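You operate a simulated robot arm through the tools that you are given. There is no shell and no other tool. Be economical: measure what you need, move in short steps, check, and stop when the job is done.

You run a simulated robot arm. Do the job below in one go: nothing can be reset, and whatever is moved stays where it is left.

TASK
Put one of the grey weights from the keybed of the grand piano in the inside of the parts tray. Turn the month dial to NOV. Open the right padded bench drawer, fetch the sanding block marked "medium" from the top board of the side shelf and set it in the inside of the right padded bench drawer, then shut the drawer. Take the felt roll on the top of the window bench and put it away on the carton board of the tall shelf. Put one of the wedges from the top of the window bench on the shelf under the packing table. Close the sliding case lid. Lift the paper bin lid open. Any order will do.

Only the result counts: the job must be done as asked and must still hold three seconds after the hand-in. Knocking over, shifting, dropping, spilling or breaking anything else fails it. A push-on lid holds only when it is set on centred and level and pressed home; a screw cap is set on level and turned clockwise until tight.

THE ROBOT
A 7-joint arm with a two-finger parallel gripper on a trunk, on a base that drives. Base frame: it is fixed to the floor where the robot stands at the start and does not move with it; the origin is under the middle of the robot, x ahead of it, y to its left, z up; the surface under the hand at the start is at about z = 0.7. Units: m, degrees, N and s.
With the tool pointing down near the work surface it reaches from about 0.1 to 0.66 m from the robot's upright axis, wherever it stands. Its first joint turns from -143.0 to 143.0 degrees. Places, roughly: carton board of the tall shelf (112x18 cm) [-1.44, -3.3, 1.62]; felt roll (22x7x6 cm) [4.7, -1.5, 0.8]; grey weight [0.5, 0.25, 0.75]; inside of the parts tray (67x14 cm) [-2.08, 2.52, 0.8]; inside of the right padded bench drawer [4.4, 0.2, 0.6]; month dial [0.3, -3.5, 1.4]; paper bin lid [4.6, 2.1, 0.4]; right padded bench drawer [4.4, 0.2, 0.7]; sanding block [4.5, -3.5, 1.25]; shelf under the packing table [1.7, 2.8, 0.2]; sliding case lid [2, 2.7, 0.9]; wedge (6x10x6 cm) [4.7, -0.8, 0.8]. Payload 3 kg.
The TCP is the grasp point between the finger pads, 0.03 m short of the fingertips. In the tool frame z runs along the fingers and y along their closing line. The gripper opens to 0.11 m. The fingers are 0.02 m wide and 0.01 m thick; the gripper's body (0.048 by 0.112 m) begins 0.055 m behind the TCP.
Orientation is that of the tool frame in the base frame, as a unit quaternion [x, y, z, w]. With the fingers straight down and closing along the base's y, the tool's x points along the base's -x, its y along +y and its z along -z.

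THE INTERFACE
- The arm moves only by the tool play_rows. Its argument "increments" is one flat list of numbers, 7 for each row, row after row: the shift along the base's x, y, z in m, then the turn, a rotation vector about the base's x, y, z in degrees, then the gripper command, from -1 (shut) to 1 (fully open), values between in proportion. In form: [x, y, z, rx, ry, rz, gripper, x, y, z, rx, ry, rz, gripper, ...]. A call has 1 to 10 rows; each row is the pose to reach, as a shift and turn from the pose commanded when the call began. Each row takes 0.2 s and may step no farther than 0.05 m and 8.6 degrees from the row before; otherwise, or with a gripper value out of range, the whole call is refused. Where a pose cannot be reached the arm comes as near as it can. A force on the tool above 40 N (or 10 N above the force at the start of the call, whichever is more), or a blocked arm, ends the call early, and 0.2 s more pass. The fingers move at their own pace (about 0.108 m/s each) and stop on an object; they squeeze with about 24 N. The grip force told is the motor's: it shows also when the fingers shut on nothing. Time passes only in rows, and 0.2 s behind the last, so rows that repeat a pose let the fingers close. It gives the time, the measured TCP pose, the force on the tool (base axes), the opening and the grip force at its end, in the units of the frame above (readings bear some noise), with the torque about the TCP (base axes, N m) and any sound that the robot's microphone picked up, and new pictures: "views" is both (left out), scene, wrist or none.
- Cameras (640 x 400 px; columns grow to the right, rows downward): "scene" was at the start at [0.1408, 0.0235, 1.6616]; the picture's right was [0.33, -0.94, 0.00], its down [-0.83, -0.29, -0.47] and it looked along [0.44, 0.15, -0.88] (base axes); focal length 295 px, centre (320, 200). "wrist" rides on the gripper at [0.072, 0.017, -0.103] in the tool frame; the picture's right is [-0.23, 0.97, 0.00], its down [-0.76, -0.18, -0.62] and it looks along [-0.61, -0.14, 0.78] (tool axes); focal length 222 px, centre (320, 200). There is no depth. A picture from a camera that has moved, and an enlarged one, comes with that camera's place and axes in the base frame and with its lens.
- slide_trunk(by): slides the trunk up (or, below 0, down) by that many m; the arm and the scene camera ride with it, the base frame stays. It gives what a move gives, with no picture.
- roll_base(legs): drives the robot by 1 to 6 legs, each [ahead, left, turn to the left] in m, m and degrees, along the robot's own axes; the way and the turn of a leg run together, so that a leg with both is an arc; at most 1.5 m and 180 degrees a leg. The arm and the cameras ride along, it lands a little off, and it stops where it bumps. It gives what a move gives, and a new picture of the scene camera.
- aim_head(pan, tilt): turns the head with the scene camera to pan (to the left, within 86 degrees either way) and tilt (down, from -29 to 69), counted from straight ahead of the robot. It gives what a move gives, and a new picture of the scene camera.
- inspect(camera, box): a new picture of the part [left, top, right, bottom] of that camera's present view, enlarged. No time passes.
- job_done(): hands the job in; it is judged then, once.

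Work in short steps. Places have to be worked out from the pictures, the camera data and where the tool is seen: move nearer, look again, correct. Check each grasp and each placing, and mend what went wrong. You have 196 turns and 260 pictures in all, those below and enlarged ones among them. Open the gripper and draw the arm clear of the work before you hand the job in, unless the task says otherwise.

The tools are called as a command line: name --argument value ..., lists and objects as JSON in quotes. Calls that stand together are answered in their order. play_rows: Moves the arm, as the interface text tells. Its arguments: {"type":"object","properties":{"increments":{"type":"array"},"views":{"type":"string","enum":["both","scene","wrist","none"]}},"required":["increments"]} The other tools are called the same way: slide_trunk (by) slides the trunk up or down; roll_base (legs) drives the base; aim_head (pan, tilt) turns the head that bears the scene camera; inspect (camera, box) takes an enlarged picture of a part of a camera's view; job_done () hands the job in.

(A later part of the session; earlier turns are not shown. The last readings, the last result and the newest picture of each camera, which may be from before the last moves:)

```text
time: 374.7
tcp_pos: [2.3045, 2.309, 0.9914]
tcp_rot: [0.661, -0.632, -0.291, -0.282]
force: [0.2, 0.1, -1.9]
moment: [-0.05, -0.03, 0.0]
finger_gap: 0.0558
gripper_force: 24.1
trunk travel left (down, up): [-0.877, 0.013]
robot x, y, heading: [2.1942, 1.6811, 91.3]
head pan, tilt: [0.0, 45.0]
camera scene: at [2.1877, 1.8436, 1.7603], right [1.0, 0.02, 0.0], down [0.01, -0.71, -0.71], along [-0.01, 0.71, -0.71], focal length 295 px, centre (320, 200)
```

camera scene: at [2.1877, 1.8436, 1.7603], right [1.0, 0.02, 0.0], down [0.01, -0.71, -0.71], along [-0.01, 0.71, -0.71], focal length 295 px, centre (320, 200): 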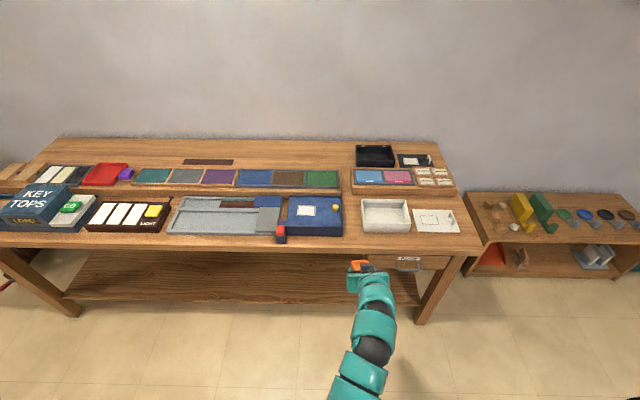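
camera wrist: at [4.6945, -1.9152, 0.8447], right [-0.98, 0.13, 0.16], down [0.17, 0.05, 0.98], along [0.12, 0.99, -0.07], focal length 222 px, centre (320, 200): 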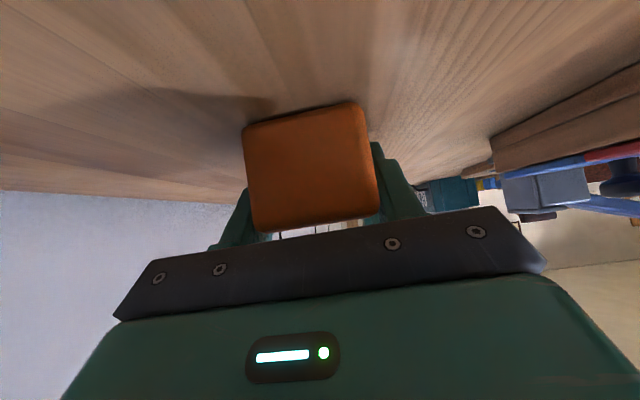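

The shelf front edge is at y≈2.61. I shift left away from the drawer, then lower the trunk in front of the table.

roll_base --legs '[[0, 0.3, -1.3]]'

slide_trunk --by -0.4

slide_trunk --by -0.28

aim_head --pan 0 --tilt 30

```text
time: 376.8
tcp_pos: [2.0165, 2.3026, 0.9902]
tcp_rot: [0.654, -0.639, -0.287, -0.286]
force: [0.1, 0.4, -2.1]
moment: [-0.01, -0.03, 0.0]
finger_gap: 0.0559
gripper_force: 24.0
trunk travel left (down, up): [-0.877, 0.013]
robot x, y, heading: [1.8905, 1.6778, 90.0]
head pan, tilt: [0.0, 45.0]
camera scene: at [1.8883, 1.8407, 1.7603], right [1.0, 0.0, 0.0], down [0.0, -0.71, -0.71], along [0.0, 0.71, -0.71], focal length 295 px, centre (320, 200)
```

scene: 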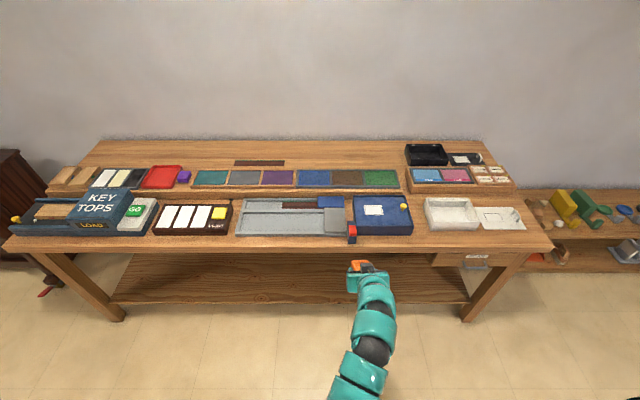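

```text
time: 380.6
tcp_pos: [2.0159, 2.3036, 0.5908]
tcp_rot: [0.653, -0.64, -0.287, -0.286]
force: [-0.2, 0.4, -1.8]
moment: [-0.01, -0.02, 0.05]
finger_gap: 0.0559
gripper_force: 24.2
trunk travel left (down, up): [-0.477, 0.413]
robot x, y, heading: [1.8893, 1.674, 90.1]
head pan, tilt: [0.0, 45.0]
```

```text
time: 383.5
tcp_pos: [2.0169, 2.3024, 0.3111]
tcp_rot: [0.654, -0.639, -0.288, -0.286]
force: [-0.2, -0.1, -1.9]
moment: [0.0, -0.02, -0.01]
finger_gap: 0.0558
gripper_force: 24.7
trunk travel left (down, up): [-0.197, 0.693]
robot x, y, heading: [1.8899, 1.6749, 89.8]
head pan, tilt: [0.0, 45.0]
```

```text
time: 384.2
tcp_pos: [2.0151, 2.304, 0.3106]
tcp_rot: [0.654, -0.639, -0.287, -0.285]
force: [1.1, 0.2, -1.7]
moment: [0.03, -0.02, 0.01]
finger_gap: 0.0558
gripper_force: 23.9
trunk travel left (down, up): [-0.197, 0.693]
robot x, y, heading: [1.8886, 1.6771, 89.8]
head pan, tilt: [0.0, 30.0]
camera scene: at [1.8894, 1.8497, 1.1028], right [1.0, 0.0, 0.0], down [0.0, -0.5, -0.87], along [0.0, 0.87, -0.5], focal length 295 px, centre (320, 200)
```

scene: 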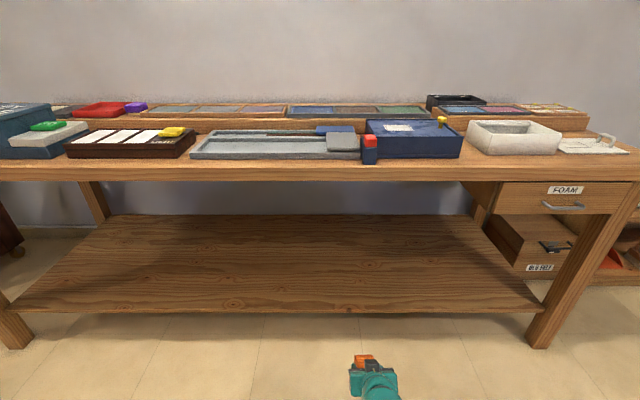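

Clear path under the table; shelf top z≈0.19. I drive forward 0.37 and then lower in steps.

roll_base --legs '[[0.37, 0, 0]]'

slide_trunk --by -0.05

inspect --camera "wrist" --box '[0, 0, 640, 400]'

```text
time: 386.6
tcp_pos: [2.0222, 2.6692, 0.3102]
tcp_rot: [0.651, -0.642, -0.287, -0.287]
force: [-0.3, -0.4, -2.1]
moment: [-0.01, 0.01, -0.01]
finger_gap: 0.0561
gripper_force: 24.5
trunk travel left (down, up): [-0.197, 0.693]
robot x, y, heading: [1.8912, 2.0416, 89.3]
head pan, tilt: [0.0, 30.0]
camera scene: at [1.8923, 2.2175, 1.1029], right [1.0, -0.01, 0.0], down [0.0, -0.5, -0.87], along [0.01, 0.87, -0.5], focal length 295 px, centre (320, 200)
```

scene: 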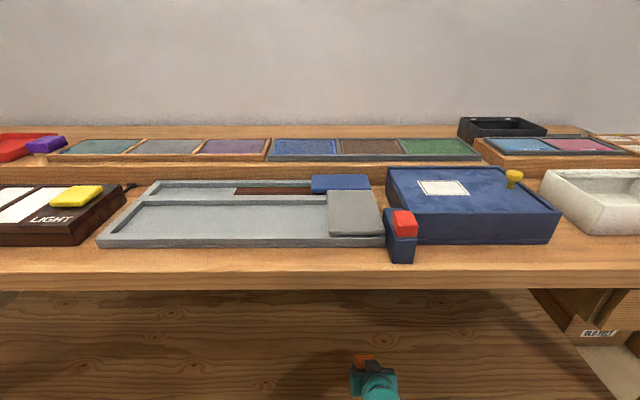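

```text
time: 387.5
tcp_pos: [2.0236, 2.6712, 0.3003]
tcp_rot: [0.643, -0.641, -0.299, -0.293]
force: [-0.1, 0.6, -2.5]
moment: [0.0, 0.02, 0.02]
finger_gap: 0.0558
gripper_force: 23.3
trunk travel left (down, up): [-0.147, 0.743]
robot x, y, heading: [1.888, 2.0451, 89.5]
head pan, tilt: [0.0, 30.0]
```

```text
1.00 times, centred on (320, 200) of wrist (not enlarged: the box is as wide or as high as the picture)
camera zoom: at [2.0081, 2.5434, 0.31], right [-0.97, 0.14, 0.18], down [0.18, 0.02, 0.98], along [0.13, 0.99, -0.05], focal length 222 px, centre (320, 200)
```

zoom: 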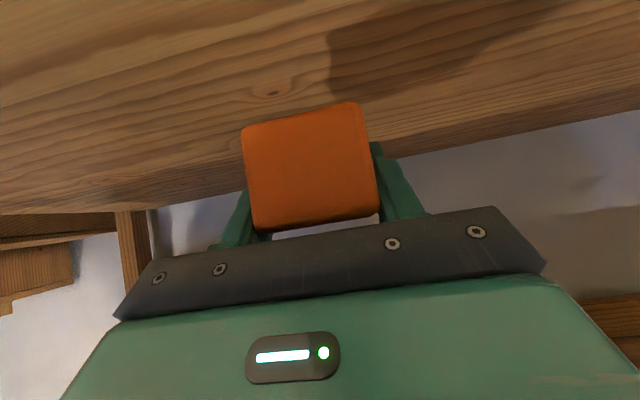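

The trunk moved but the hand hardly did (elbow touching the base), so I undo that and lower with the arm itself.

slide_trunk --by 0.06

play_rows --increments '[0, 0, -0.015, 0, 0, 0, -1, 0, 0, -0.03, 0, 0, 0, -1, 0, 0, -0.045, 0, 0, 0, -1]' --views "wrist"

```text
time: 388.5
tcp_pos: [2.0233, 2.6687, 0.3176]
tcp_rot: [0.654, -0.64, -0.285, -0.285]
force: [-0.3, -0.7, -1.8]
moment: [0.0, 0.0, 0.02]
finger_gap: 0.0557
gripper_force: 23.7
trunk travel left (down, up): [-0.207, 0.683]
robot x, y, heading: [1.8917, 2.0436, 89.4]
head pan, tilt: [0.0, 30.0]
```

```text
time: 389.3
tcp_pos: [2.0217, 2.6698, 0.2773]
tcp_rot: [0.651, -0.641, -0.287, -0.287]
force: [-0.3, -0.6, -0.8]
moment: [0.0, 0.0, -0.04]
finger_gap: 0.0557
gripper_force: 23.9
trunk travel left (down, up): [-0.207, 0.683]
robot x, y, heading: [1.8939, 2.0448, 89.5]
head pan, tilt: [0.0, 30.0]
camera wrist: at [2.0075, 2.5421, 0.2907], right [-0.98, 0.14, 0.16], down [0.17, 0.05, 0.98], along [0.13, 0.99, -0.07], focal length 222 px, centre (320, 200)
```

wrist: 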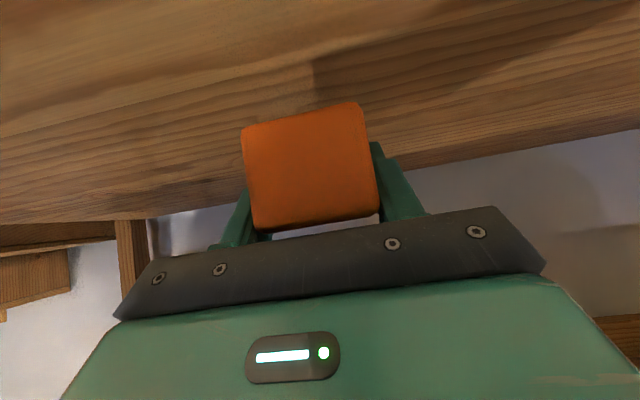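

The arm lowers fine. I continue in small steps until the wedge touches the shelf.

play_rows --increments '[0, 0, -0.008, 0, 0, 0, -1, 0, 0, -0.016, 0, 0, 0, -1, 0, 0, -0.022, 0, 0, 0, -1, 0, 0, -0.028, 0, 0, 0, -1, 0, 0, -0.034, 0, 0, 0, -1, 0, 0, -0.04, 0, 0, 0, -1, 0, 0, -0.046, 0, 0, 0, -1, 0, 0, -0.052, 0, 0, 0, -1, 0, 0, -0.058, 0, 0, 0, -1]' --views "wrist"

```text
time: 391.3
tcp_pos: [2.019, 2.6723, 0.2325]
tcp_rot: [0.649, -0.64, -0.29, -0.29]
force: [0.0, -0.9, -1.7]
moment: [0.03, 0.0, -0.03]
finger_gap: 0.056
gripper_force: 23.7
trunk travel left (down, up): [-0.207, 0.683]
robot x, y, heading: [1.8909, 2.0439, 89.1]
head pan, tilt: [0.0, 30.0]
camera wrist: at [2.0047, 2.5453, 0.2444], right [-0.98, 0.14, 0.16], down [0.17, 0.04, 0.98], along [0.13, 0.99, -0.06], focal length 222 px, centre (320, 200)
```

wrist: 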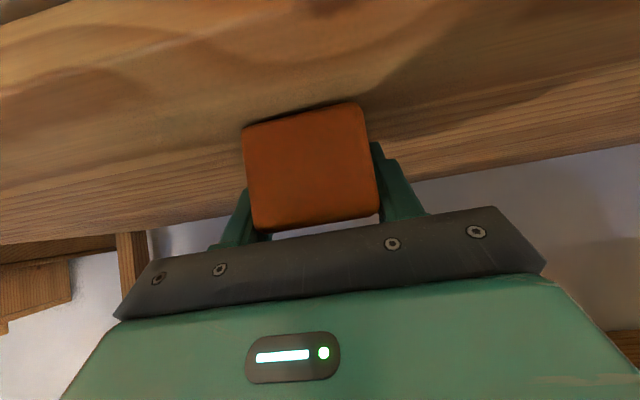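

No tool force yet; wedge bottom ≈0.19. I lower a bit more.

play_rows --increments '[0, 0, -0.006, 0, 0, 0, -1, 0, 0, -0.012, 0, 0, 0, -1, 0, 0, -0.018, 0, 0, 0, -1, 0, 0, -0.024, 0, 0, 0, -1, 0, 0, -0.03, 0, 0, 0, -1]' --views "wrist"

```text
time: 391.9
tcp_pos: [2.0185, 2.6748, 0.228]
tcp_rot: [0.643, -0.641, -0.3, -0.292]
force: [0.8, 0.4, -2.4]
moment: [0.01, 0.01, 0.01]
finger_gap: 0.056
gripper_force: 24.2
trunk travel left (down, up): [-0.207, 0.683]
robot x, y, heading: [1.8915, 2.0454, 89.6]
head pan, tilt: [0.0, 30.0]
stopped in row 3: the force on the tool passed its limit at 78 N (the readings are from after the stop); the commanded pose is now the measured one
camera wrist: at [2.0026, 2.5472, 0.2391], right [-0.97, 0.14, 0.18], down [0.19, 0.02, 0.98], along [0.13, 0.99, -0.05], focal length 222 px, centre (320, 200)
```

wrist: 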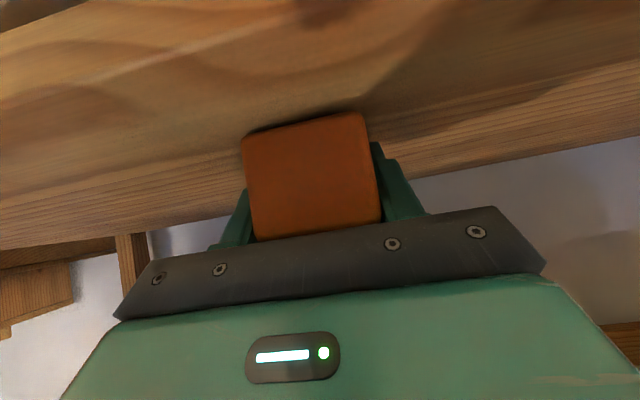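

The wedge touched (it shifted slightly up in the grip). I lower another few mm and release.

play_rows --increments '[0, 0, -0.003, 0, 0, 0, -1, 0, 0, -0.006, 0, 0, 0, -1, 0, 0, -0.006, 0, 0, 0, -0.1, 0, 0, -0.006, 0, 0, 0, 0.3, 0, 0, -0.006, 0, 0, 0, 0.4]' --views "wrist"

```text
time: 392.6
tcp_pos: [2.0135, 2.6785, 0.2277]
tcp_rot: [0.641, -0.641, -0.308, -0.29]
force: [-3.4, -4.3, 4.3]
moment: [-0.31, -0.09, -0.19]
finger_gap: 0.0556
gripper_force: 24.0
trunk travel left (down, up): [-0.207, 0.683]
robot x, y, heading: [1.8943, 2.0464, 89.5]
head pan, tilt: [0.0, 30.0]
stopped in row 3: the force on the tool passed its limit at 56 N (the readings are from after the stop); the commanded pose is now the measured one
camera wrist: at [1.9983, 2.5507, 0.2371], right [-0.97, 0.14, 0.19], down [0.2, 0.01, 0.98], along [0.13, 0.99, -0.04], focal length 222 px, centre (320, 200)
```

wrist: 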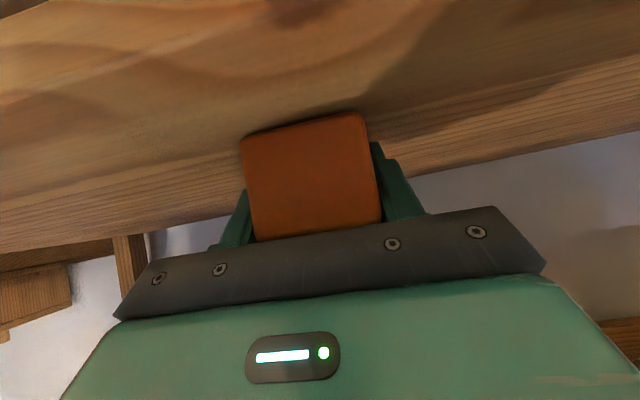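

In contact now. I open the fingers in place and watch.

play_rows --increments '[0, 0, 0, 0, 0, 0, 0.1, 0, 0, 0, 0, 0, 0, 0.35, 0, 0, 0, 0, 0, 0, 0.4]' --views "wrist"

```text
time: 393.4
tcp_pos: [2.0143, 2.6788, 0.2284]
tcp_rot: [-0.64, 0.641, 0.306, 0.293]
force: [-1.9, -4.4, 7.3]
moment: [-0.02, -0.2, -0.14]
finger_gap: 0.0757
gripper_force: 0.2
trunk travel left (down, up): [-0.207, 0.683]
robot x, y, heading: [1.8878, 2.0452, 89.4]
head pan, tilt: [0.0, 30.0]
camera wrist: at [1.999, 2.5515, 0.2369], right [-0.97, 0.14, 0.19], down [0.19, 0.01, 0.98], along [0.13, 0.99, -0.04], focal length 222 px, centre (320, 200)
```

wrist: 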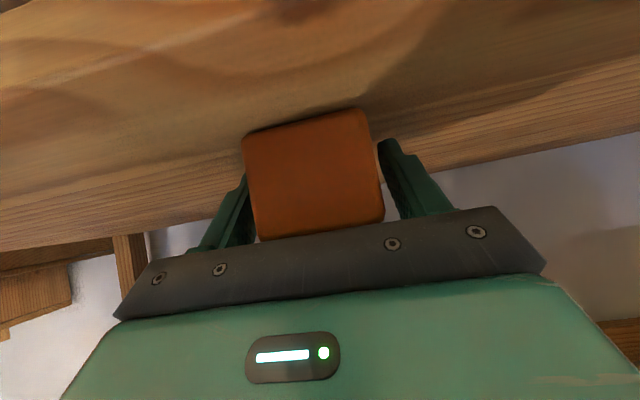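

The wedge stays put on the shelf. I rise slightly and back straight out.

play_rows --increments '[0, 0, 0.008, 0, 0, 0, 0.45, 0, -0.01, 0.012, 0, 0, 0, 0.45, 0, -0.04, 0.015, 0, 0, 0, 0.45]' --views "wrist"

roll_base --legs '[[-0.35, 0, 0]]'

inspect --camera "scene" --box '[240, 200, 480, 350]'

```text
time: 394.4
tcp_pos: [2.0178, 2.6812, 0.2847]
tcp_rot: [-0.625, 0.63, 0.332, 0.318]
force: [0.1, 0.5, -0.5]
moment: [0.04, -0.02, 0.01]
finger_gap: 0.08
gripper_force: 0.0
trunk travel left (down, up): [-0.207, 0.683]
robot x, y, heading: [1.897, 2.042, 89.4]
head pan, tilt: [0.0, 30.0]
stopped in row 3: the arm was blocked; the commanded pose is now the measured one
camera wrist: at [2.0018, 2.5525, 0.2838], right [-0.97, 0.13, 0.2], down [0.2, -0.07, 0.98], along [0.14, 0.99, 0.04], focal length 222 px, centre (320, 200)
```

wrist: 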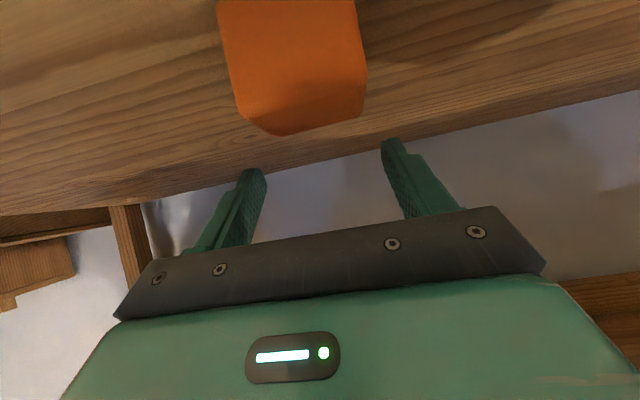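

```text
time: 396.6
tcp_pos: [2.021, 2.3327, 0.2817]
tcp_rot: [-0.623, 0.634, 0.327, 0.32]
force: [-0.1, 0.0, 0.4]
moment: [-0.02, -0.02, 0.02]
finger_gap: 0.08
gripper_force: 0.0
trunk travel left (down, up): [-0.207, 0.683]
robot x, y, heading: [1.8857, 1.6985, 88.9]
head pan, tilt: [0.0, 30.0]
camera scene: at [1.8859, 1.8667, 1.12], right [1.0, -0.02, 0.0], down [-0.01, -0.5, -0.87], along [0.02, 0.87, -0.5], focal length 295 px, centre (320, 200)
```

scene: 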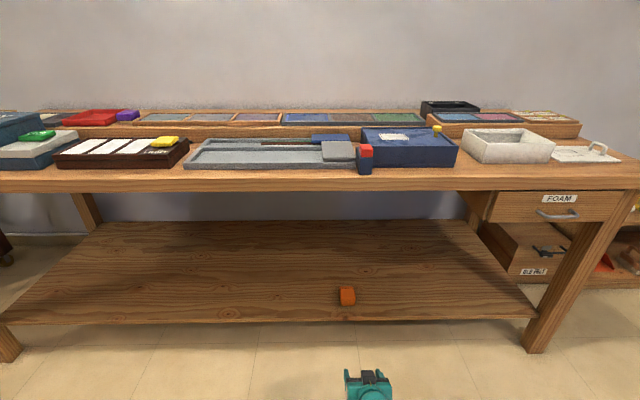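

```text
2.67 times, centred on (360, 275) of scene
camera zoom: at [1.8859, 1.8667, 1.12], right [1.0, -0.02, 0.0], down [-0.01, -0.5, -0.87], along [0.02, 0.87, -0.5], focal length 786 px, centre (213, 0)
```

zoom: 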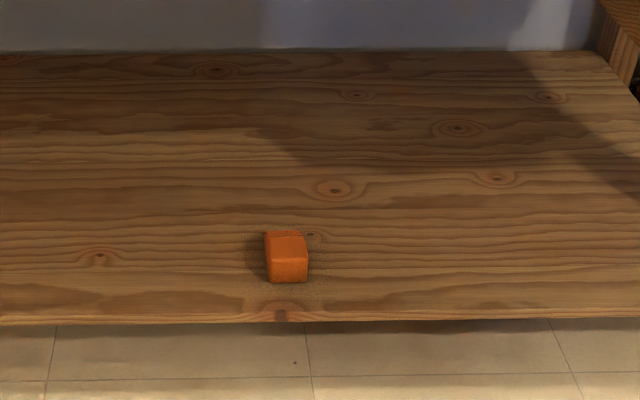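

The wedge rests on the shelf. I raise the trunk and drive back to the south end of the window bench for the felt roll.

slide_trunk --by 0.4

slide_trunk --by 0.24

roll_base --legs '[[0, -1.5, 1.1], [-1.45, 0, 0], [-1.45, 0, 0], [-1.32, 0, 0], [0, -1.2, 0]]'

```text
time: 400.4
tcp_pos: [2.0198, 2.3322, 0.672]
tcp_rot: [-0.624, 0.635, 0.326, 0.316]
force: [-0.4, -0.8, 0.0]
moment: [-0.01, 0.01, 0.0]
finger_gap: 0.0798
gripper_force: 0.1
trunk travel left (down, up): [-0.607, 0.283]
robot x, y, heading: [1.8837, 1.6955, 88.6]
head pan, tilt: [0.0, 30.0]
```

```text
time: 402.9
tcp_pos: [2.0189, 2.3322, 0.9119]
tcp_rot: [-0.624, 0.635, 0.327, 0.316]
force: [-1.1, 0.3, -0.4]
moment: [0.05, 0.0, 0.0]
finger_gap: 0.0797
gripper_force: 0.0
trunk travel left (down, up): [-0.847, 0.043]
robot x, y, heading: [1.8889, 1.6972, 88.7]
head pan, tilt: [0.0, 30.0]
```

```text
time: 435.8
tcp_pos: [4.6606, -1.9143, 0.9116]
tcp_rot: [-0.628, 0.631, 0.33, 0.315]
force: [0.1, 0.5, 0.2]
moment: [0.04, 0.0, 0.0]
finger_gap: 0.0799
gripper_force: 0.0
trunk travel left (down, up): [-0.847, 0.043]
robot x, y, heading: [4.533, -2.5524, 89.3]
head pan, tilt: [0.0, 30.0]
camera scene: at [4.5354, -2.3779, 1.7529], right [1.0, -0.01, 0.0], down [-0.01, -0.5, -0.87], along [0.01, 0.87, -0.5], focal length 295 px, centre (320, 200)
```

scene: 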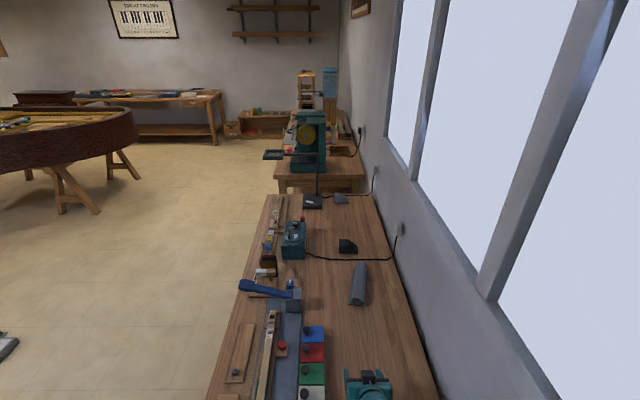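

I move forward 0.16 and view the roll's near end with the wrist camera.

roll_base --legs '[[0.16, 0, 0.7]]'

inspect --camera "wrist" --box '[0, 0, 640, 400]'

inspect --camera "scene" --box '[280, 220, 440, 340]'

```text
time: 437.2
tcp_pos: [4.6544, -1.7513, 0.9116]
tcp_rot: [0.631, -0.628, -0.331, -0.313]
force: [-0.1, 0.3, 0.0]
moment: [-0.03, -0.01, 0.02]
finger_gap: 0.0798
gripper_force: 0.1
trunk travel left (down, up): [-0.847, 0.043]
robot x, y, heading: [4.5338, -2.3919, 89.8]
head pan, tilt: [0.0, 30.0]
camera scene: at [4.5339, -2.2154, 1.7527], right [1.0, 0.0, 0.0], down [0.0, -0.5, -0.87], along [0.0, 0.87, -0.5], focal length 295 px, centre (320, 200)
```

scene: 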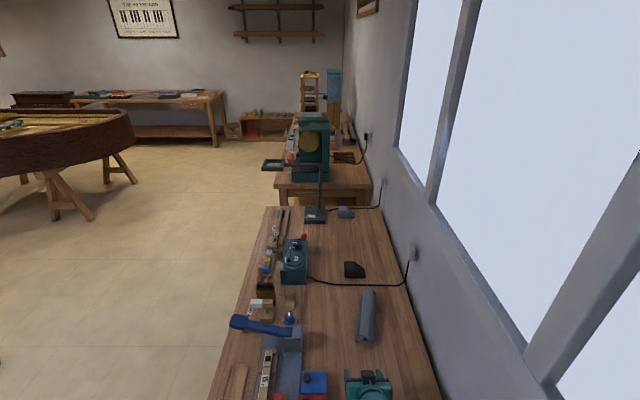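

```text
1.00 times, centred on (320, 200) of wrist (not enlarged: the box is as wide or as high as the picture)
camera zoom: at [4.6399, -1.88, 0.9119], right [-0.97, 0.12, 0.2], down [0.2, -0.06, 0.98], along [0.13, 0.99, 0.03], focal length 222 px, centre (320, 200)
```

zoom: 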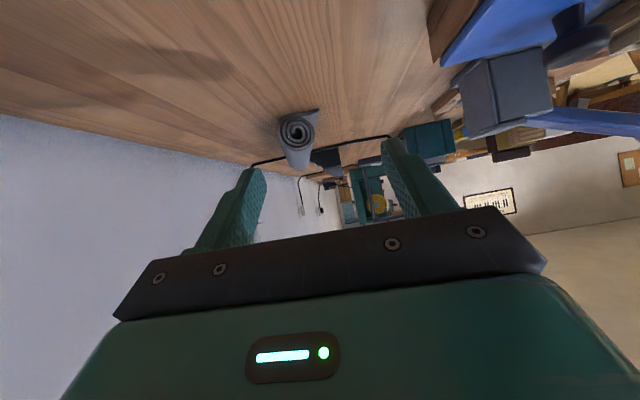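

```text
3.33 times, centred on (360, 280) of scene
camera zoom: at [4.5339, -2.2154, 1.7527], right [1.0, 0.0, 0.0], down [0.0, -0.5, -0.87], along [0.0, 0.87, -0.5], focal length 983 px, centre (187, -67)
```

zoom: 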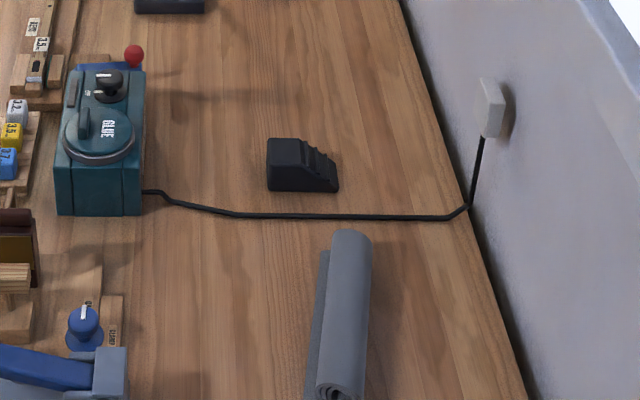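

The roll's near end is at ≈[4.692, −1.576], axis turned about −10°. I raise the hand, rotate −10°, lower the trunk, then reach out toward it.

play_rows --increments '[0, 0.01, 0.03, 0, 0, -3, 0.5, 0, 0.03, 0.06, 0, 0, -6, 0.5, 0, 0.05, 0.08, 0, 0, -10, 0.5, 0.005, 0.07, 0.1, 0, 0, -10, 0.5]' --views "none"

slide_trunk --by -0.15

play_rows --increments '[0, 0.03, 0, 0, 0, 0, 0.5, 0, 0.06, 0, 0, 0, 0, 0.5]' --views "both"

```text
time: 438.2
tcp_pos: [4.6604, -1.6785, 1.0127]
tcp_rot: [-0.573, 0.681, 0.302, 0.341]
force: [-0.1, -0.1, -0.3]
moment: [0.01, 0.02, -0.02]
finger_gap: 0.0825
gripper_force: 0.1
trunk travel left (down, up): [-0.847, 0.043]
robot x, y, heading: [4.5379, -2.3907, 90.3]
head pan, tilt: [0.0, 30.0]
```

```text
time: 439.9
tcp_pos: [4.6594, -1.68, 0.8629]
tcp_rot: [-0.573, 0.681, 0.303, 0.341]
force: [-0.4, 0.0, 1.2]
moment: [0.03, -0.01, -0.01]
finger_gap: 0.0823
gripper_force: 0.1
trunk travel left (down, up): [-0.697, 0.193]
robot x, y, heading: [4.535, -2.3903, 90.0]
head pan, tilt: [0.0, 30.0]
```

```text
time: 440.5
tcp_pos: [4.6584, -1.6196, 0.8632]
tcp_rot: [-0.575, 0.681, 0.301, 0.339]
force: [-1.0, 0.6, 0.1]
moment: [-0.03, 0.0, -0.01]
finger_gap: 0.0825
gripper_force: 0.0
trunk travel left (down, up): [-0.697, 0.193]
robot x, y, heading: [4.5373, -2.3931, 89.9]
head pan, tilt: [0.0, 30.0]
camera scene: at [4.5339, -2.2166, 1.6029], right [1.0, 0.0, 0.0], down [0.0, -0.5, -0.87], along [0.0, 0.87, -0.5], focal length 295 px, centre (320, 200)
camera wrist: at [4.6228, -1.7443, 0.8634], right [-0.94, 0.29, 0.2], down [0.19, -0.09, 0.98], along [0.3, 0.95, 0.03], focal length 222 px, centre (320, 200)
```

scene: 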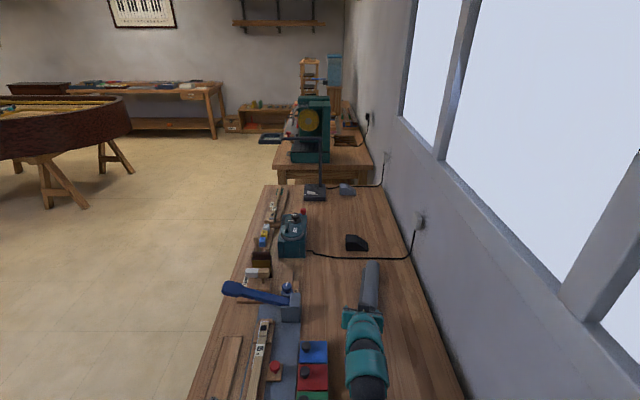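
wrist: 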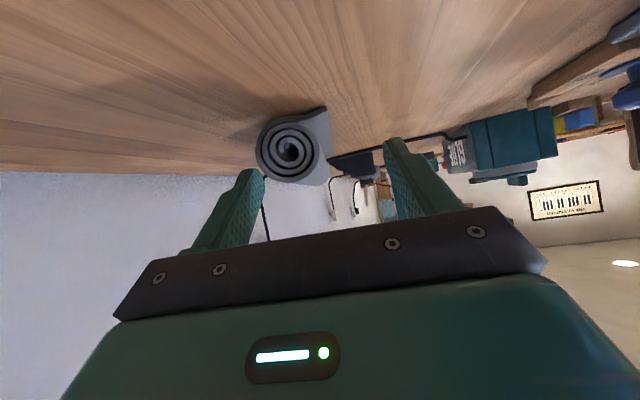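

The roll's end centre is at ≈[4.689, −1.585, 0.825] with a thin flap on its left. I centre the hand on it, advance 6 cm and close above the flap.

play_rows --increments '[0.018, 0, 0, 0, 0, 0, 0.55, 0.034, 0, -0.005, 0, 0, 0, 0.55, 0.036, 0.02, -0.012, 0, 0, 0, 0.55, 0.038, 0.04, -0.02, 0, 0, 0, 0.55, 0.041, 0.065, -0.025, 0, 0, 0, 0.55]' --views "wrist"

```text
time: 441.7
tcp_pos: [4.6995, -1.5566, 0.8391]
tcp_rot: [-0.574, 0.681, 0.302, 0.341]
force: [-0.7, -0.1, 0.1]
moment: [0.01, 0.03, 0.02]
finger_gap: 0.0855
gripper_force: 0.0
trunk travel left (down, up): [-0.697, 0.193]
robot x, y, heading: [4.5372, -2.3891, 90.0]
head pan, tilt: [0.0, 30.0]
camera wrist: at [4.6637, -1.6798, 0.8401], right [-0.94, 0.29, 0.2], down [0.19, -0.09, 0.98], along [0.3, 0.95, 0.03], focal length 222 px, centre (320, 200)
```

wrist: 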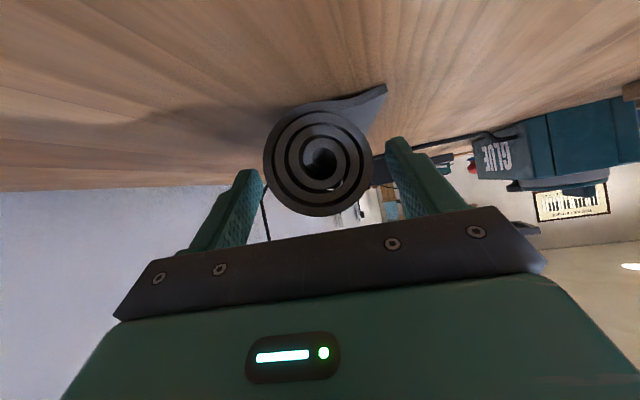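

Well centred and the reach is still good. I advance up to 6 cm further along the roll to grip nearer its middle.

play_rows --increments '[0.004, 0.02, 0, 0, 0, 0, 0.55, 0.007, 0.04, 0, 0, 0, 0, 0.55, 0.01, 0.055, 0, 0, 0, 0, 0.55]' --views "wrist"

```text
time: 442.5
tcp_pos: [4.7115, -1.5017, 0.8395]
tcp_rot: [-0.574, 0.681, 0.302, 0.34]
force: [0.4, -1.3, 4.6]
moment: [-0.24, 0.04, 0.01]
finger_gap: 0.0854
gripper_force: 0.1
trunk travel left (down, up): [-0.697, 0.193]
robot x, y, heading: [4.5352, -2.3885, 90.1]
head pan, tilt: [0.0, 30.0]
camera wrist: at [4.6749, -1.6249, 0.8398], right [-0.94, 0.29, 0.2], down [0.19, -0.09, 0.98], along [0.3, 0.95, 0.03], focal length 222 px, centre (320, 200)
```

wrist: 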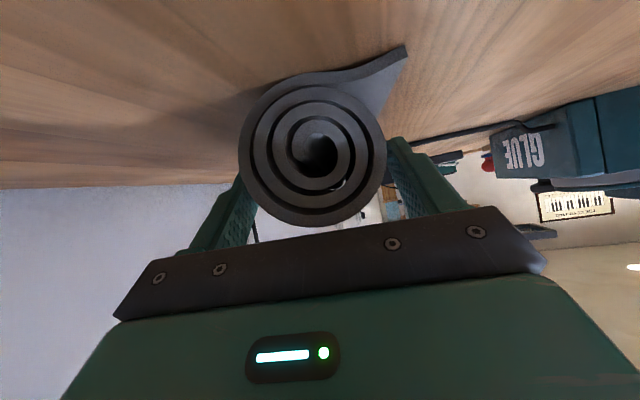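

The palm just touches the roll's top; I close here, near its middle.

play_rows --increments '[0, 0, 0.001, 0, 0, 0, 0, 0, 0, 0.001, 0, 0, 0, -0.4, 0, 0, 0.001, 0, 0, 0, -1, 0, 0, 0.001, 0, 0, 0, -1, 0, 0, 0.001, 0, 0, 0, -1]' --views "wrist"

slide_trunk --by 0.08

inspect --camera "wrist" --box '[0, 0, 640, 400]'

```text
time: 443.7
tcp_pos: [4.7123, -1.5005, 0.8395]
tcp_rot: [-0.574, 0.681, 0.301, 0.341]
force: [0.2, -1.0, 0.8]
moment: [-0.04, 0.02, 0.0]
finger_gap: 0.0555
gripper_force: 24.1
trunk travel left (down, up): [-0.697, 0.193]
robot x, y, heading: [4.5325, -2.3874, 90.0]
head pan, tilt: [0.0, 30.0]
camera wrist: at [4.6748, -1.6247, 0.8393], right [-0.94, 0.29, 0.2], down [0.19, -0.09, 0.98], along [0.3, 0.95, 0.03], focal length 222 px, centre (320, 200)
```

wrist: 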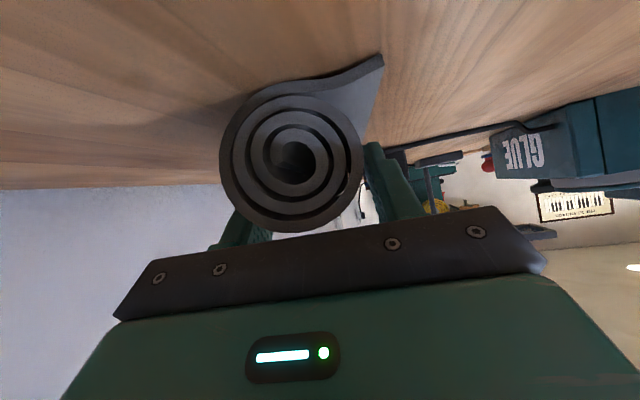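

```text
time: 444.9
tcp_pos: [4.711, -1.5005, 0.9181]
tcp_rot: [-0.574, 0.681, 0.302, 0.341]
force: [-0.8, -0.2, -2.1]
moment: [-0.11, -0.02, -0.01]
finger_gap: 0.0555
gripper_force: 24.1
trunk travel left (down, up): [-0.777, 0.113]
robot x, y, heading: [4.5333, -2.3916, 89.9]
head pan, tilt: [0.0, 30.0]
```

```text
1.00 times, centred on (320, 200) of wrist (not enlarged: the box is as wide or as high as the picture)
camera zoom: at [4.6748, -1.6245, 0.9192], right [-0.94, 0.29, 0.2], down [0.19, -0.09, 0.98], along [0.3, 0.95, 0.03], focal length 222 px, centre (320, 200)
```

zoom: 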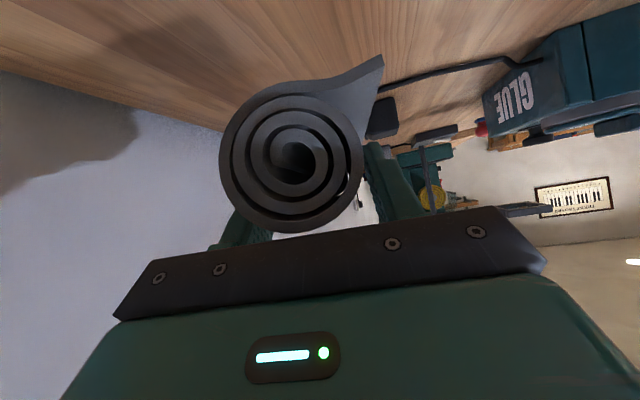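

The roll is lifted. I raise the trunk fully, retract the arm, back off, and go west of the bench.

slide_trunk --by 0.11

play_rows --increments '[-0.005, -0.045, 0.01, 0, 0, 0, -1, -0.012, -0.09, 0.02, 0, 0, 0, -1, -0.02, -0.135, 0.03, 0, 0, 0, -1, -0.03, -0.18, 0.03, 0, 0, 0, -1, -0.04, -0.22, 0.03, 0, 0, 0, -1]' --views "none"

roll_base --legs '[[-0.25, 0, 0], [0, 1.15, 0], [1.4, 0, 0], [0.6, 0, 0], [0, 0, 90]]'

```text
time: 446.3
tcp_pos: [4.7109, -1.499, 1.0287]
tcp_rot: [-0.573, 0.682, 0.301, 0.34]
force: [0.1, 0.1, -1.2]
moment: [-0.07, -0.02, -0.02]
finger_gap: 0.0559
gripper_force: 23.7
trunk travel left (down, up): [-0.887, 0.003]
robot x, y, heading: [4.5337, -2.3912, 90.1]
head pan, tilt: [0.0, 30.0]
```

```text
time: 447.5
tcp_pos: [4.6706, -1.7213, 1.0587]
tcp_rot: [-0.573, 0.681, 0.302, 0.342]
force: [0.2, -1.0, -1.8]
moment: [-0.06, 0.01, 0.0]
finger_gap: 0.0555
gripper_force: 23.9
trunk travel left (down, up): [-0.887, 0.003]
robot x, y, heading: [4.5349, -2.392, 89.7]
head pan, tilt: [0.0, 30.0]
```

```text
time: 468.3
tcp_pos: [2.7041, -0.5176, 1.0576]
tcp_rot: [0.888, -0.058, -0.455, -0.018]
force: [-0.2, 0.1, -1.5]
moment: [-0.05, -0.09, 0.01]
finger_gap: 0.0556
gripper_force: 24.2
trunk travel left (down, up): [-0.887, 0.003]
robot x, y, heading: [3.3764, -0.6306, -177.6]
head pan, tilt: [0.0, 30.0]
camera scene: at [3.2084, -0.6299, 1.7929], right [-0.04, 1.0, 0.0], down [0.5, 0.02, -0.87], along [-0.87, -0.04, -0.5], focal length 295 px, centre (320, 200)
```

scene: 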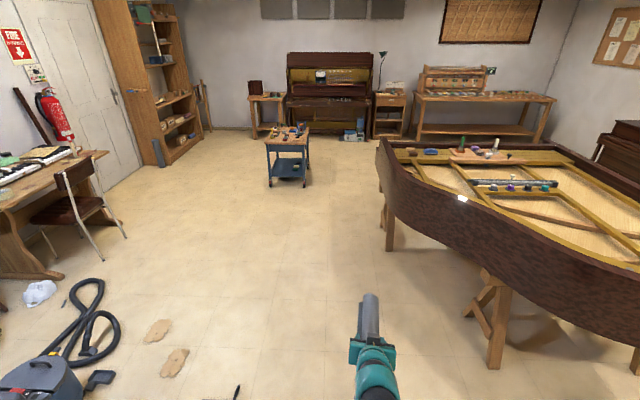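

I see the tall shelf at the far left wall, with a blue tool cart on the floor between. I drive west along y≈−0.65, then south, then west past the cart.

roll_base --legs '[[1.3, 0, -2.4], [1.3, 0, 0], [0, 1.4, 0], [1.3, 0, 0]]'

aim_head --pan 55 --tilt 10

```text
time: 493.6
tcp_pos: [-1.2094, -1.8606, 1.0578]
tcp_rot: [0.887, -0.083, -0.454, -0.031]
force: [-0.1, -0.3, -1.3]
moment: [-0.05, -0.09, -0.02]
finger_gap: 0.0556
gripper_force: 24.0
trunk travel left (down, up): [-0.887, 0.003]
robot x, y, heading: [-0.5366, -2.007, 179.2]
head pan, tilt: [0.0, 30.0]
camera scene: at [-0.7126, -2.0027, 1.7928], right [0.02, 1.0, 0.0], down [0.5, -0.01, -0.87], along [-0.87, 0.01, -0.5], focal length 295 px, centre (320, 200)
```

scene: 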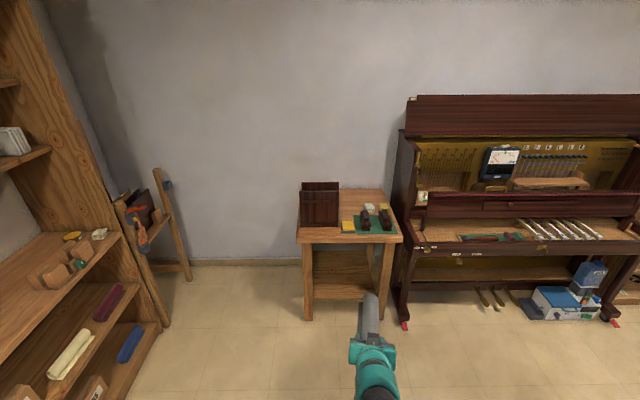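

```text
time: 494.8
tcp_pos: [-1.2097, -1.8602, 1.058]
tcp_rot: [0.886, -0.083, -0.455, -0.031]
force: [0.3, 0.5, -2.1]
moment: [-0.04, -0.1, 0.02]
finger_gap: 0.0558
gripper_force: 24.1
trunk travel left (down, up): [-0.887, 0.003]
robot x, y, heading: [-0.5449, -2.0104, 179.2]
head pan, tilt: [55.0, 10.0]
camera scene: at [-0.6765, -2.0795, 1.8252], right [-0.81, 0.59, 0.0], down [0.1, 0.14, -0.98], along [-0.58, -0.8, -0.17], focal length 295 px, centre (320, 200)
```

scene: 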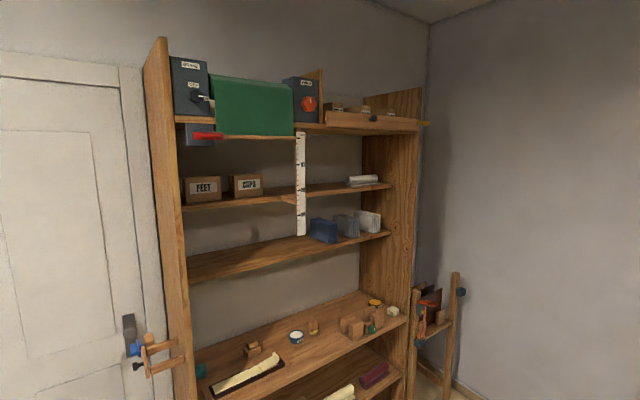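

The carton board (FEET/CAPS boxes) is at z≈1.63, with a ruler hanging in front of it. I zoom in to find free space.

inspect --camera "scene" --box '[150, 90, 430, 260]'

```text
2.29 times, centred on (290, 175) of scene
camera zoom: at [-0.6765, -2.0795, 1.8252], right [-0.81, 0.59, 0.0], down [0.1, 0.14, -0.98], along [-0.58, -0.8, -0.17], focal length 674 px, centre (389, 257)
```

zoom: 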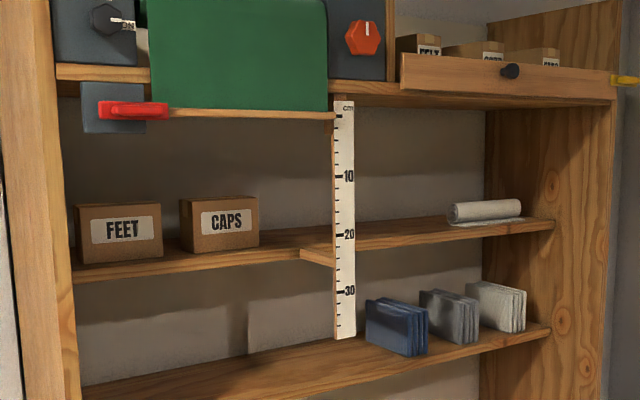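

Free board span is x≈−1.40 (ruler) to −1.74 (white roll). I'll set the roll there obliquely from the west side. First I test in the open how high the arm can lift at this pitch.

play_rows --increments '[0, 0, 0.05, 0, 0, 0, -1, 0, 0, 0.1, 0, 0, 0, -1, 0, 0, 0.15, 0, 0, 0, -1, 0, 0, 0.2, 0, 0, 0, -1, 0, 0, 0.25, 0, 0, 0, -1, 0, 0, 0.3, 0, 0, 0, -1, 0, 0, 0.35, 0, 0, 0, -1, 0, 0, 0.4, 0, 0, 0, -1, 0, 0, 0.45, 0, 0, 0, -1, 0, 0, 0.5, 0, 0, 0, -1]' --views "none"

```text
time: 497.0
tcp_pos: [-1.2056, -1.8608, 1.5545]
tcp_rot: [0.885, -0.084, -0.457, -0.032]
force: [0.8, 0.3, -1.2]
moment: [0.01, -0.07, -0.02]
finger_gap: 0.0555
gripper_force: 24.0
out of reach, approached as far as the arm can: row 10
trunk travel left (down, up): [-0.887, 0.003]
robot x, y, heading: [-0.5382, -2.0059, 179.2]
head pan, tilt: [55.0, 10.0]
```

It reaches 1.555 at r 0.68. I try higher with the hand drawn in.

play_rows --increments '[0.03, 0, 0.02, 0, 0, 0, -1, 0.06, 0, 0.045, 0, 0, 0, -1, 0.09, 0, 0.07, 0, 0, 0, -1, 0.12, 0, 0.1, 0, 0, 0, -1, 0.15, 0, 0.13, 0, 0, 0, -1, 0.16, 0, 0.16, 0, 0, 0, -1, 0.17, 0, 0.19, 0, 0, 0, -1]' --views "wrist"

```text
time: 498.6
tcp_pos: [-1.0929, -1.8809, 1.649]
tcp_rot: [0.851, -0.084, -0.516, -0.057]
force: [-0.3, 0.1, -1.2]
moment: [-0.03, -0.12, 0.0]
finger_gap: 0.0557
gripper_force: 23.7
out of reach, approached as far as the arm can: row 1, 2, 3, 4, 5, 6, 7
trunk travel left (down, up): [-0.887, 0.003]
robot x, y, heading: [-0.5396, -2.0099, 179.2]
head pan, tilt: [55.0, 10.0]
camera wrist: at [-0.974, -1.9243, 1.6299], right [-0.3, -0.93, 0.19], down [0.23, 0.13, 0.96], along [-0.93, 0.33, 0.18], focal length 222 px, centre (320, 200)
```

wrist: 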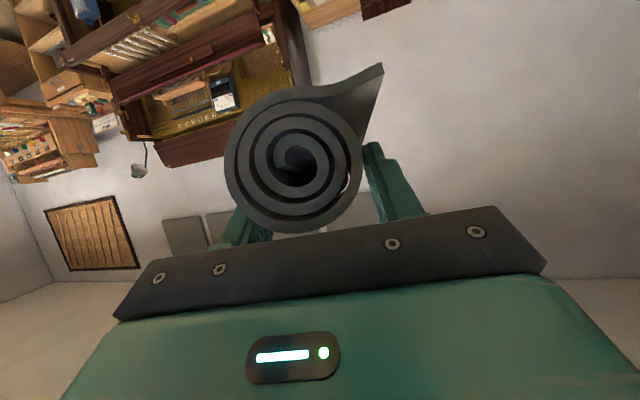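

It gets to z 1.649 with the pitch rising to 62°. I turn to face the shelf, move west to x≈−1.9 and measure the board from there.

roll_base --legs '[[0, 0, 90.5], [0, -1.35, 0]]'

aim_head --pan 25 --tilt 10

```text
time: 508.6
tcp_pos: [-1.9895, -2.5034, 1.6498]
tcp_rot: [0.675, 0.523, -0.416, 0.315]
force: [-1.8, 0.7, -2.2]
moment: [0.08, -0.05, 0.06]
finger_gap: 0.0559
gripper_force: 24.0
trunk travel left (down, up): [-0.887, 0.003]
robot x, y, heading: [-1.8286, -1.963, -94.5]
head pan, tilt: [55.0, 10.0]
stopped in leg 2: the robot was blocked; the commanded pose is now the measured one
camera scene: at [-1.7675, -2.0997, 1.8252], right [-0.63, -0.77, 0.0], down [-0.13, 0.11, -0.98], along [0.76, -0.63, -0.17], focal length 295 px, centre (320, 200)
```

scene: 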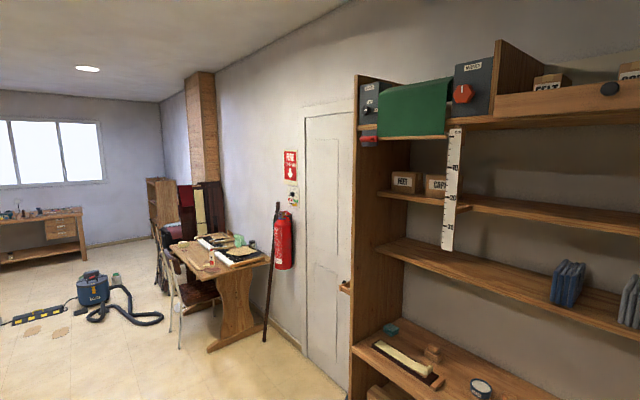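

```text
time: 509.6
tcp_pos: [-1.9999, -2.4873, 1.6508]
tcp_rot: [0.682, 0.515, -0.419, 0.308]
force: [-0.4, -1.0, -1.5]
moment: [0.06, 0.0, 0.03]
finger_gap: 0.0558
gripper_force: 23.9
trunk travel left (down, up): [-0.887, 0.003]
robot x, y, heading: [-1.8274, -1.9521, -95.7]
head pan, tilt: [25.0, 10.0]
camera scene: at [-1.808, -2.1175, 1.8252], right [-0.94, -0.33, 0.0], down [-0.06, 0.16, -0.98], along [0.32, -0.93, -0.17], focal length 295 px, centre (320, 200)
```

scene: 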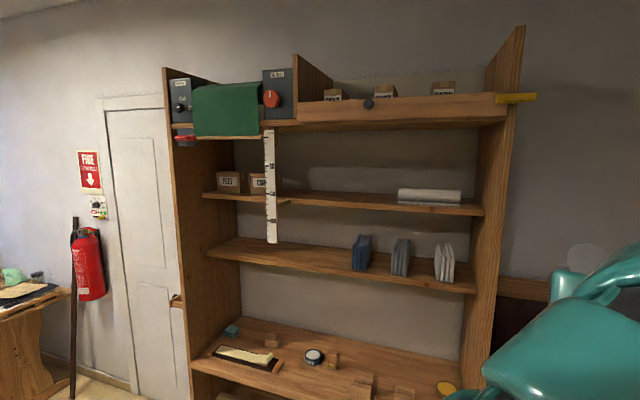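

I bumped something lightly at x≈−1.83 (the small side table's leg is near), so I step back east. The board front is at y≈−3.19, z≈1.62; ruler at [−1.29, −3.06]. Then I try raising to z≈1.71 with more pitch.

roll_base --legs '[[0, 0.3, 0]]'

play_rows --increments '[0, 0.01, 0.02, -2.9, 0.9, 0, -1, 0, 0.02, 0.04, -5.8, 1.8, 0, -1, 0, 0.02, 0.055, -8.7, 2.6, 0, -1, 0, 0.02, 0.07, -11.5, 3.5, 0, -1]' --views "wrist"

aim_head --pan -70 --tilt 35

```text
time: 511.6
tcp_pos: [-1.6796, -2.5293, 1.6513]
tcp_rot: [0.673, 0.526, -0.414, 0.315]
force: [0.9, 0.5, -0.6]
moment: [0.09, -0.02, 0.0]
finger_gap: 0.0558
gripper_force: 23.4
trunk travel left (down, up): [-0.887, 0.003]
robot x, y, heading: [-1.5325, -1.9883, -93.5]
head pan, tilt: [25.0, 10.0]
camera scene: at [-1.5014, -2.1515, 1.8252], right [-0.93, -0.36, 0.0], down [-0.06, 0.16, -0.98], along [0.36, -0.92, -0.17], focal length 295 px, centre (320, 200)
```

scene: 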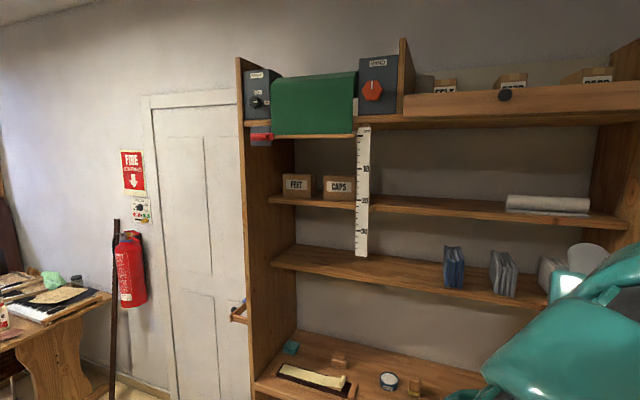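

```text
time: 512.6
tcp_pos: [-1.6822, -2.508, 1.7219]
tcp_rot: [0.624, 0.492, -0.484, 0.366]
force: [1.4, 0.0, -1.9]
moment: [0.04, -0.01, -0.02]
finger_gap: 0.0557
gripper_force: 24.1
trunk travel left (down, up): [-0.887, 0.003]
robot x, y, heading: [-1.5304, -1.9853, -94.1]
head pan, tilt: [25.0, 10.0]
camera wrist: at [-1.6362, -2.3991, 1.6765], right [0.93, -0.3, 0.2], down [-0.06, 0.43, 0.9], along [-0.36, -0.85, 0.38], focal length 222 px, centre (320, 200)
```

wrist: 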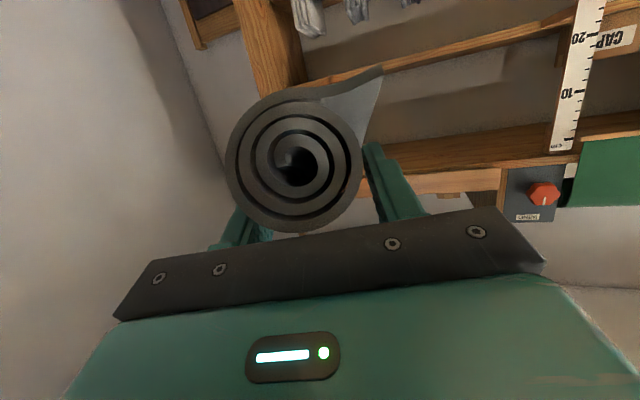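

```text
time: 514.3
tcp_pos: [-1.682, -2.5088, 1.72]
tcp_rot: [0.624, 0.493, -0.484, 0.366]
force: [-1.1, -0.6, -1.8]
moment: [0.1, 0.0, 0.0]
finger_gap: 0.0558
gripper_force: 23.9
trunk travel left (down, up): [-0.887, 0.003]
robot x, y, heading: [-1.5325, -1.9846, -93.6]
head pan, tilt: [-70.0, 35.0]
camera scene: at [-1.621, -2.0893, 1.7851], right [-0.28, 0.96, 0.0], down [0.55, 0.16, -0.82], along [-0.79, -0.23, -0.57], focal length 295 px, centre (320, 200)
```

scene: 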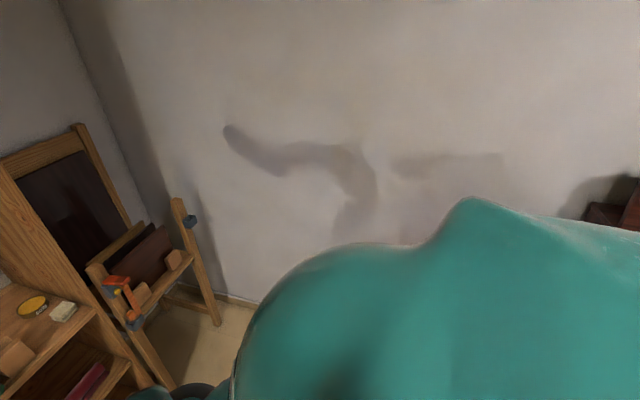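

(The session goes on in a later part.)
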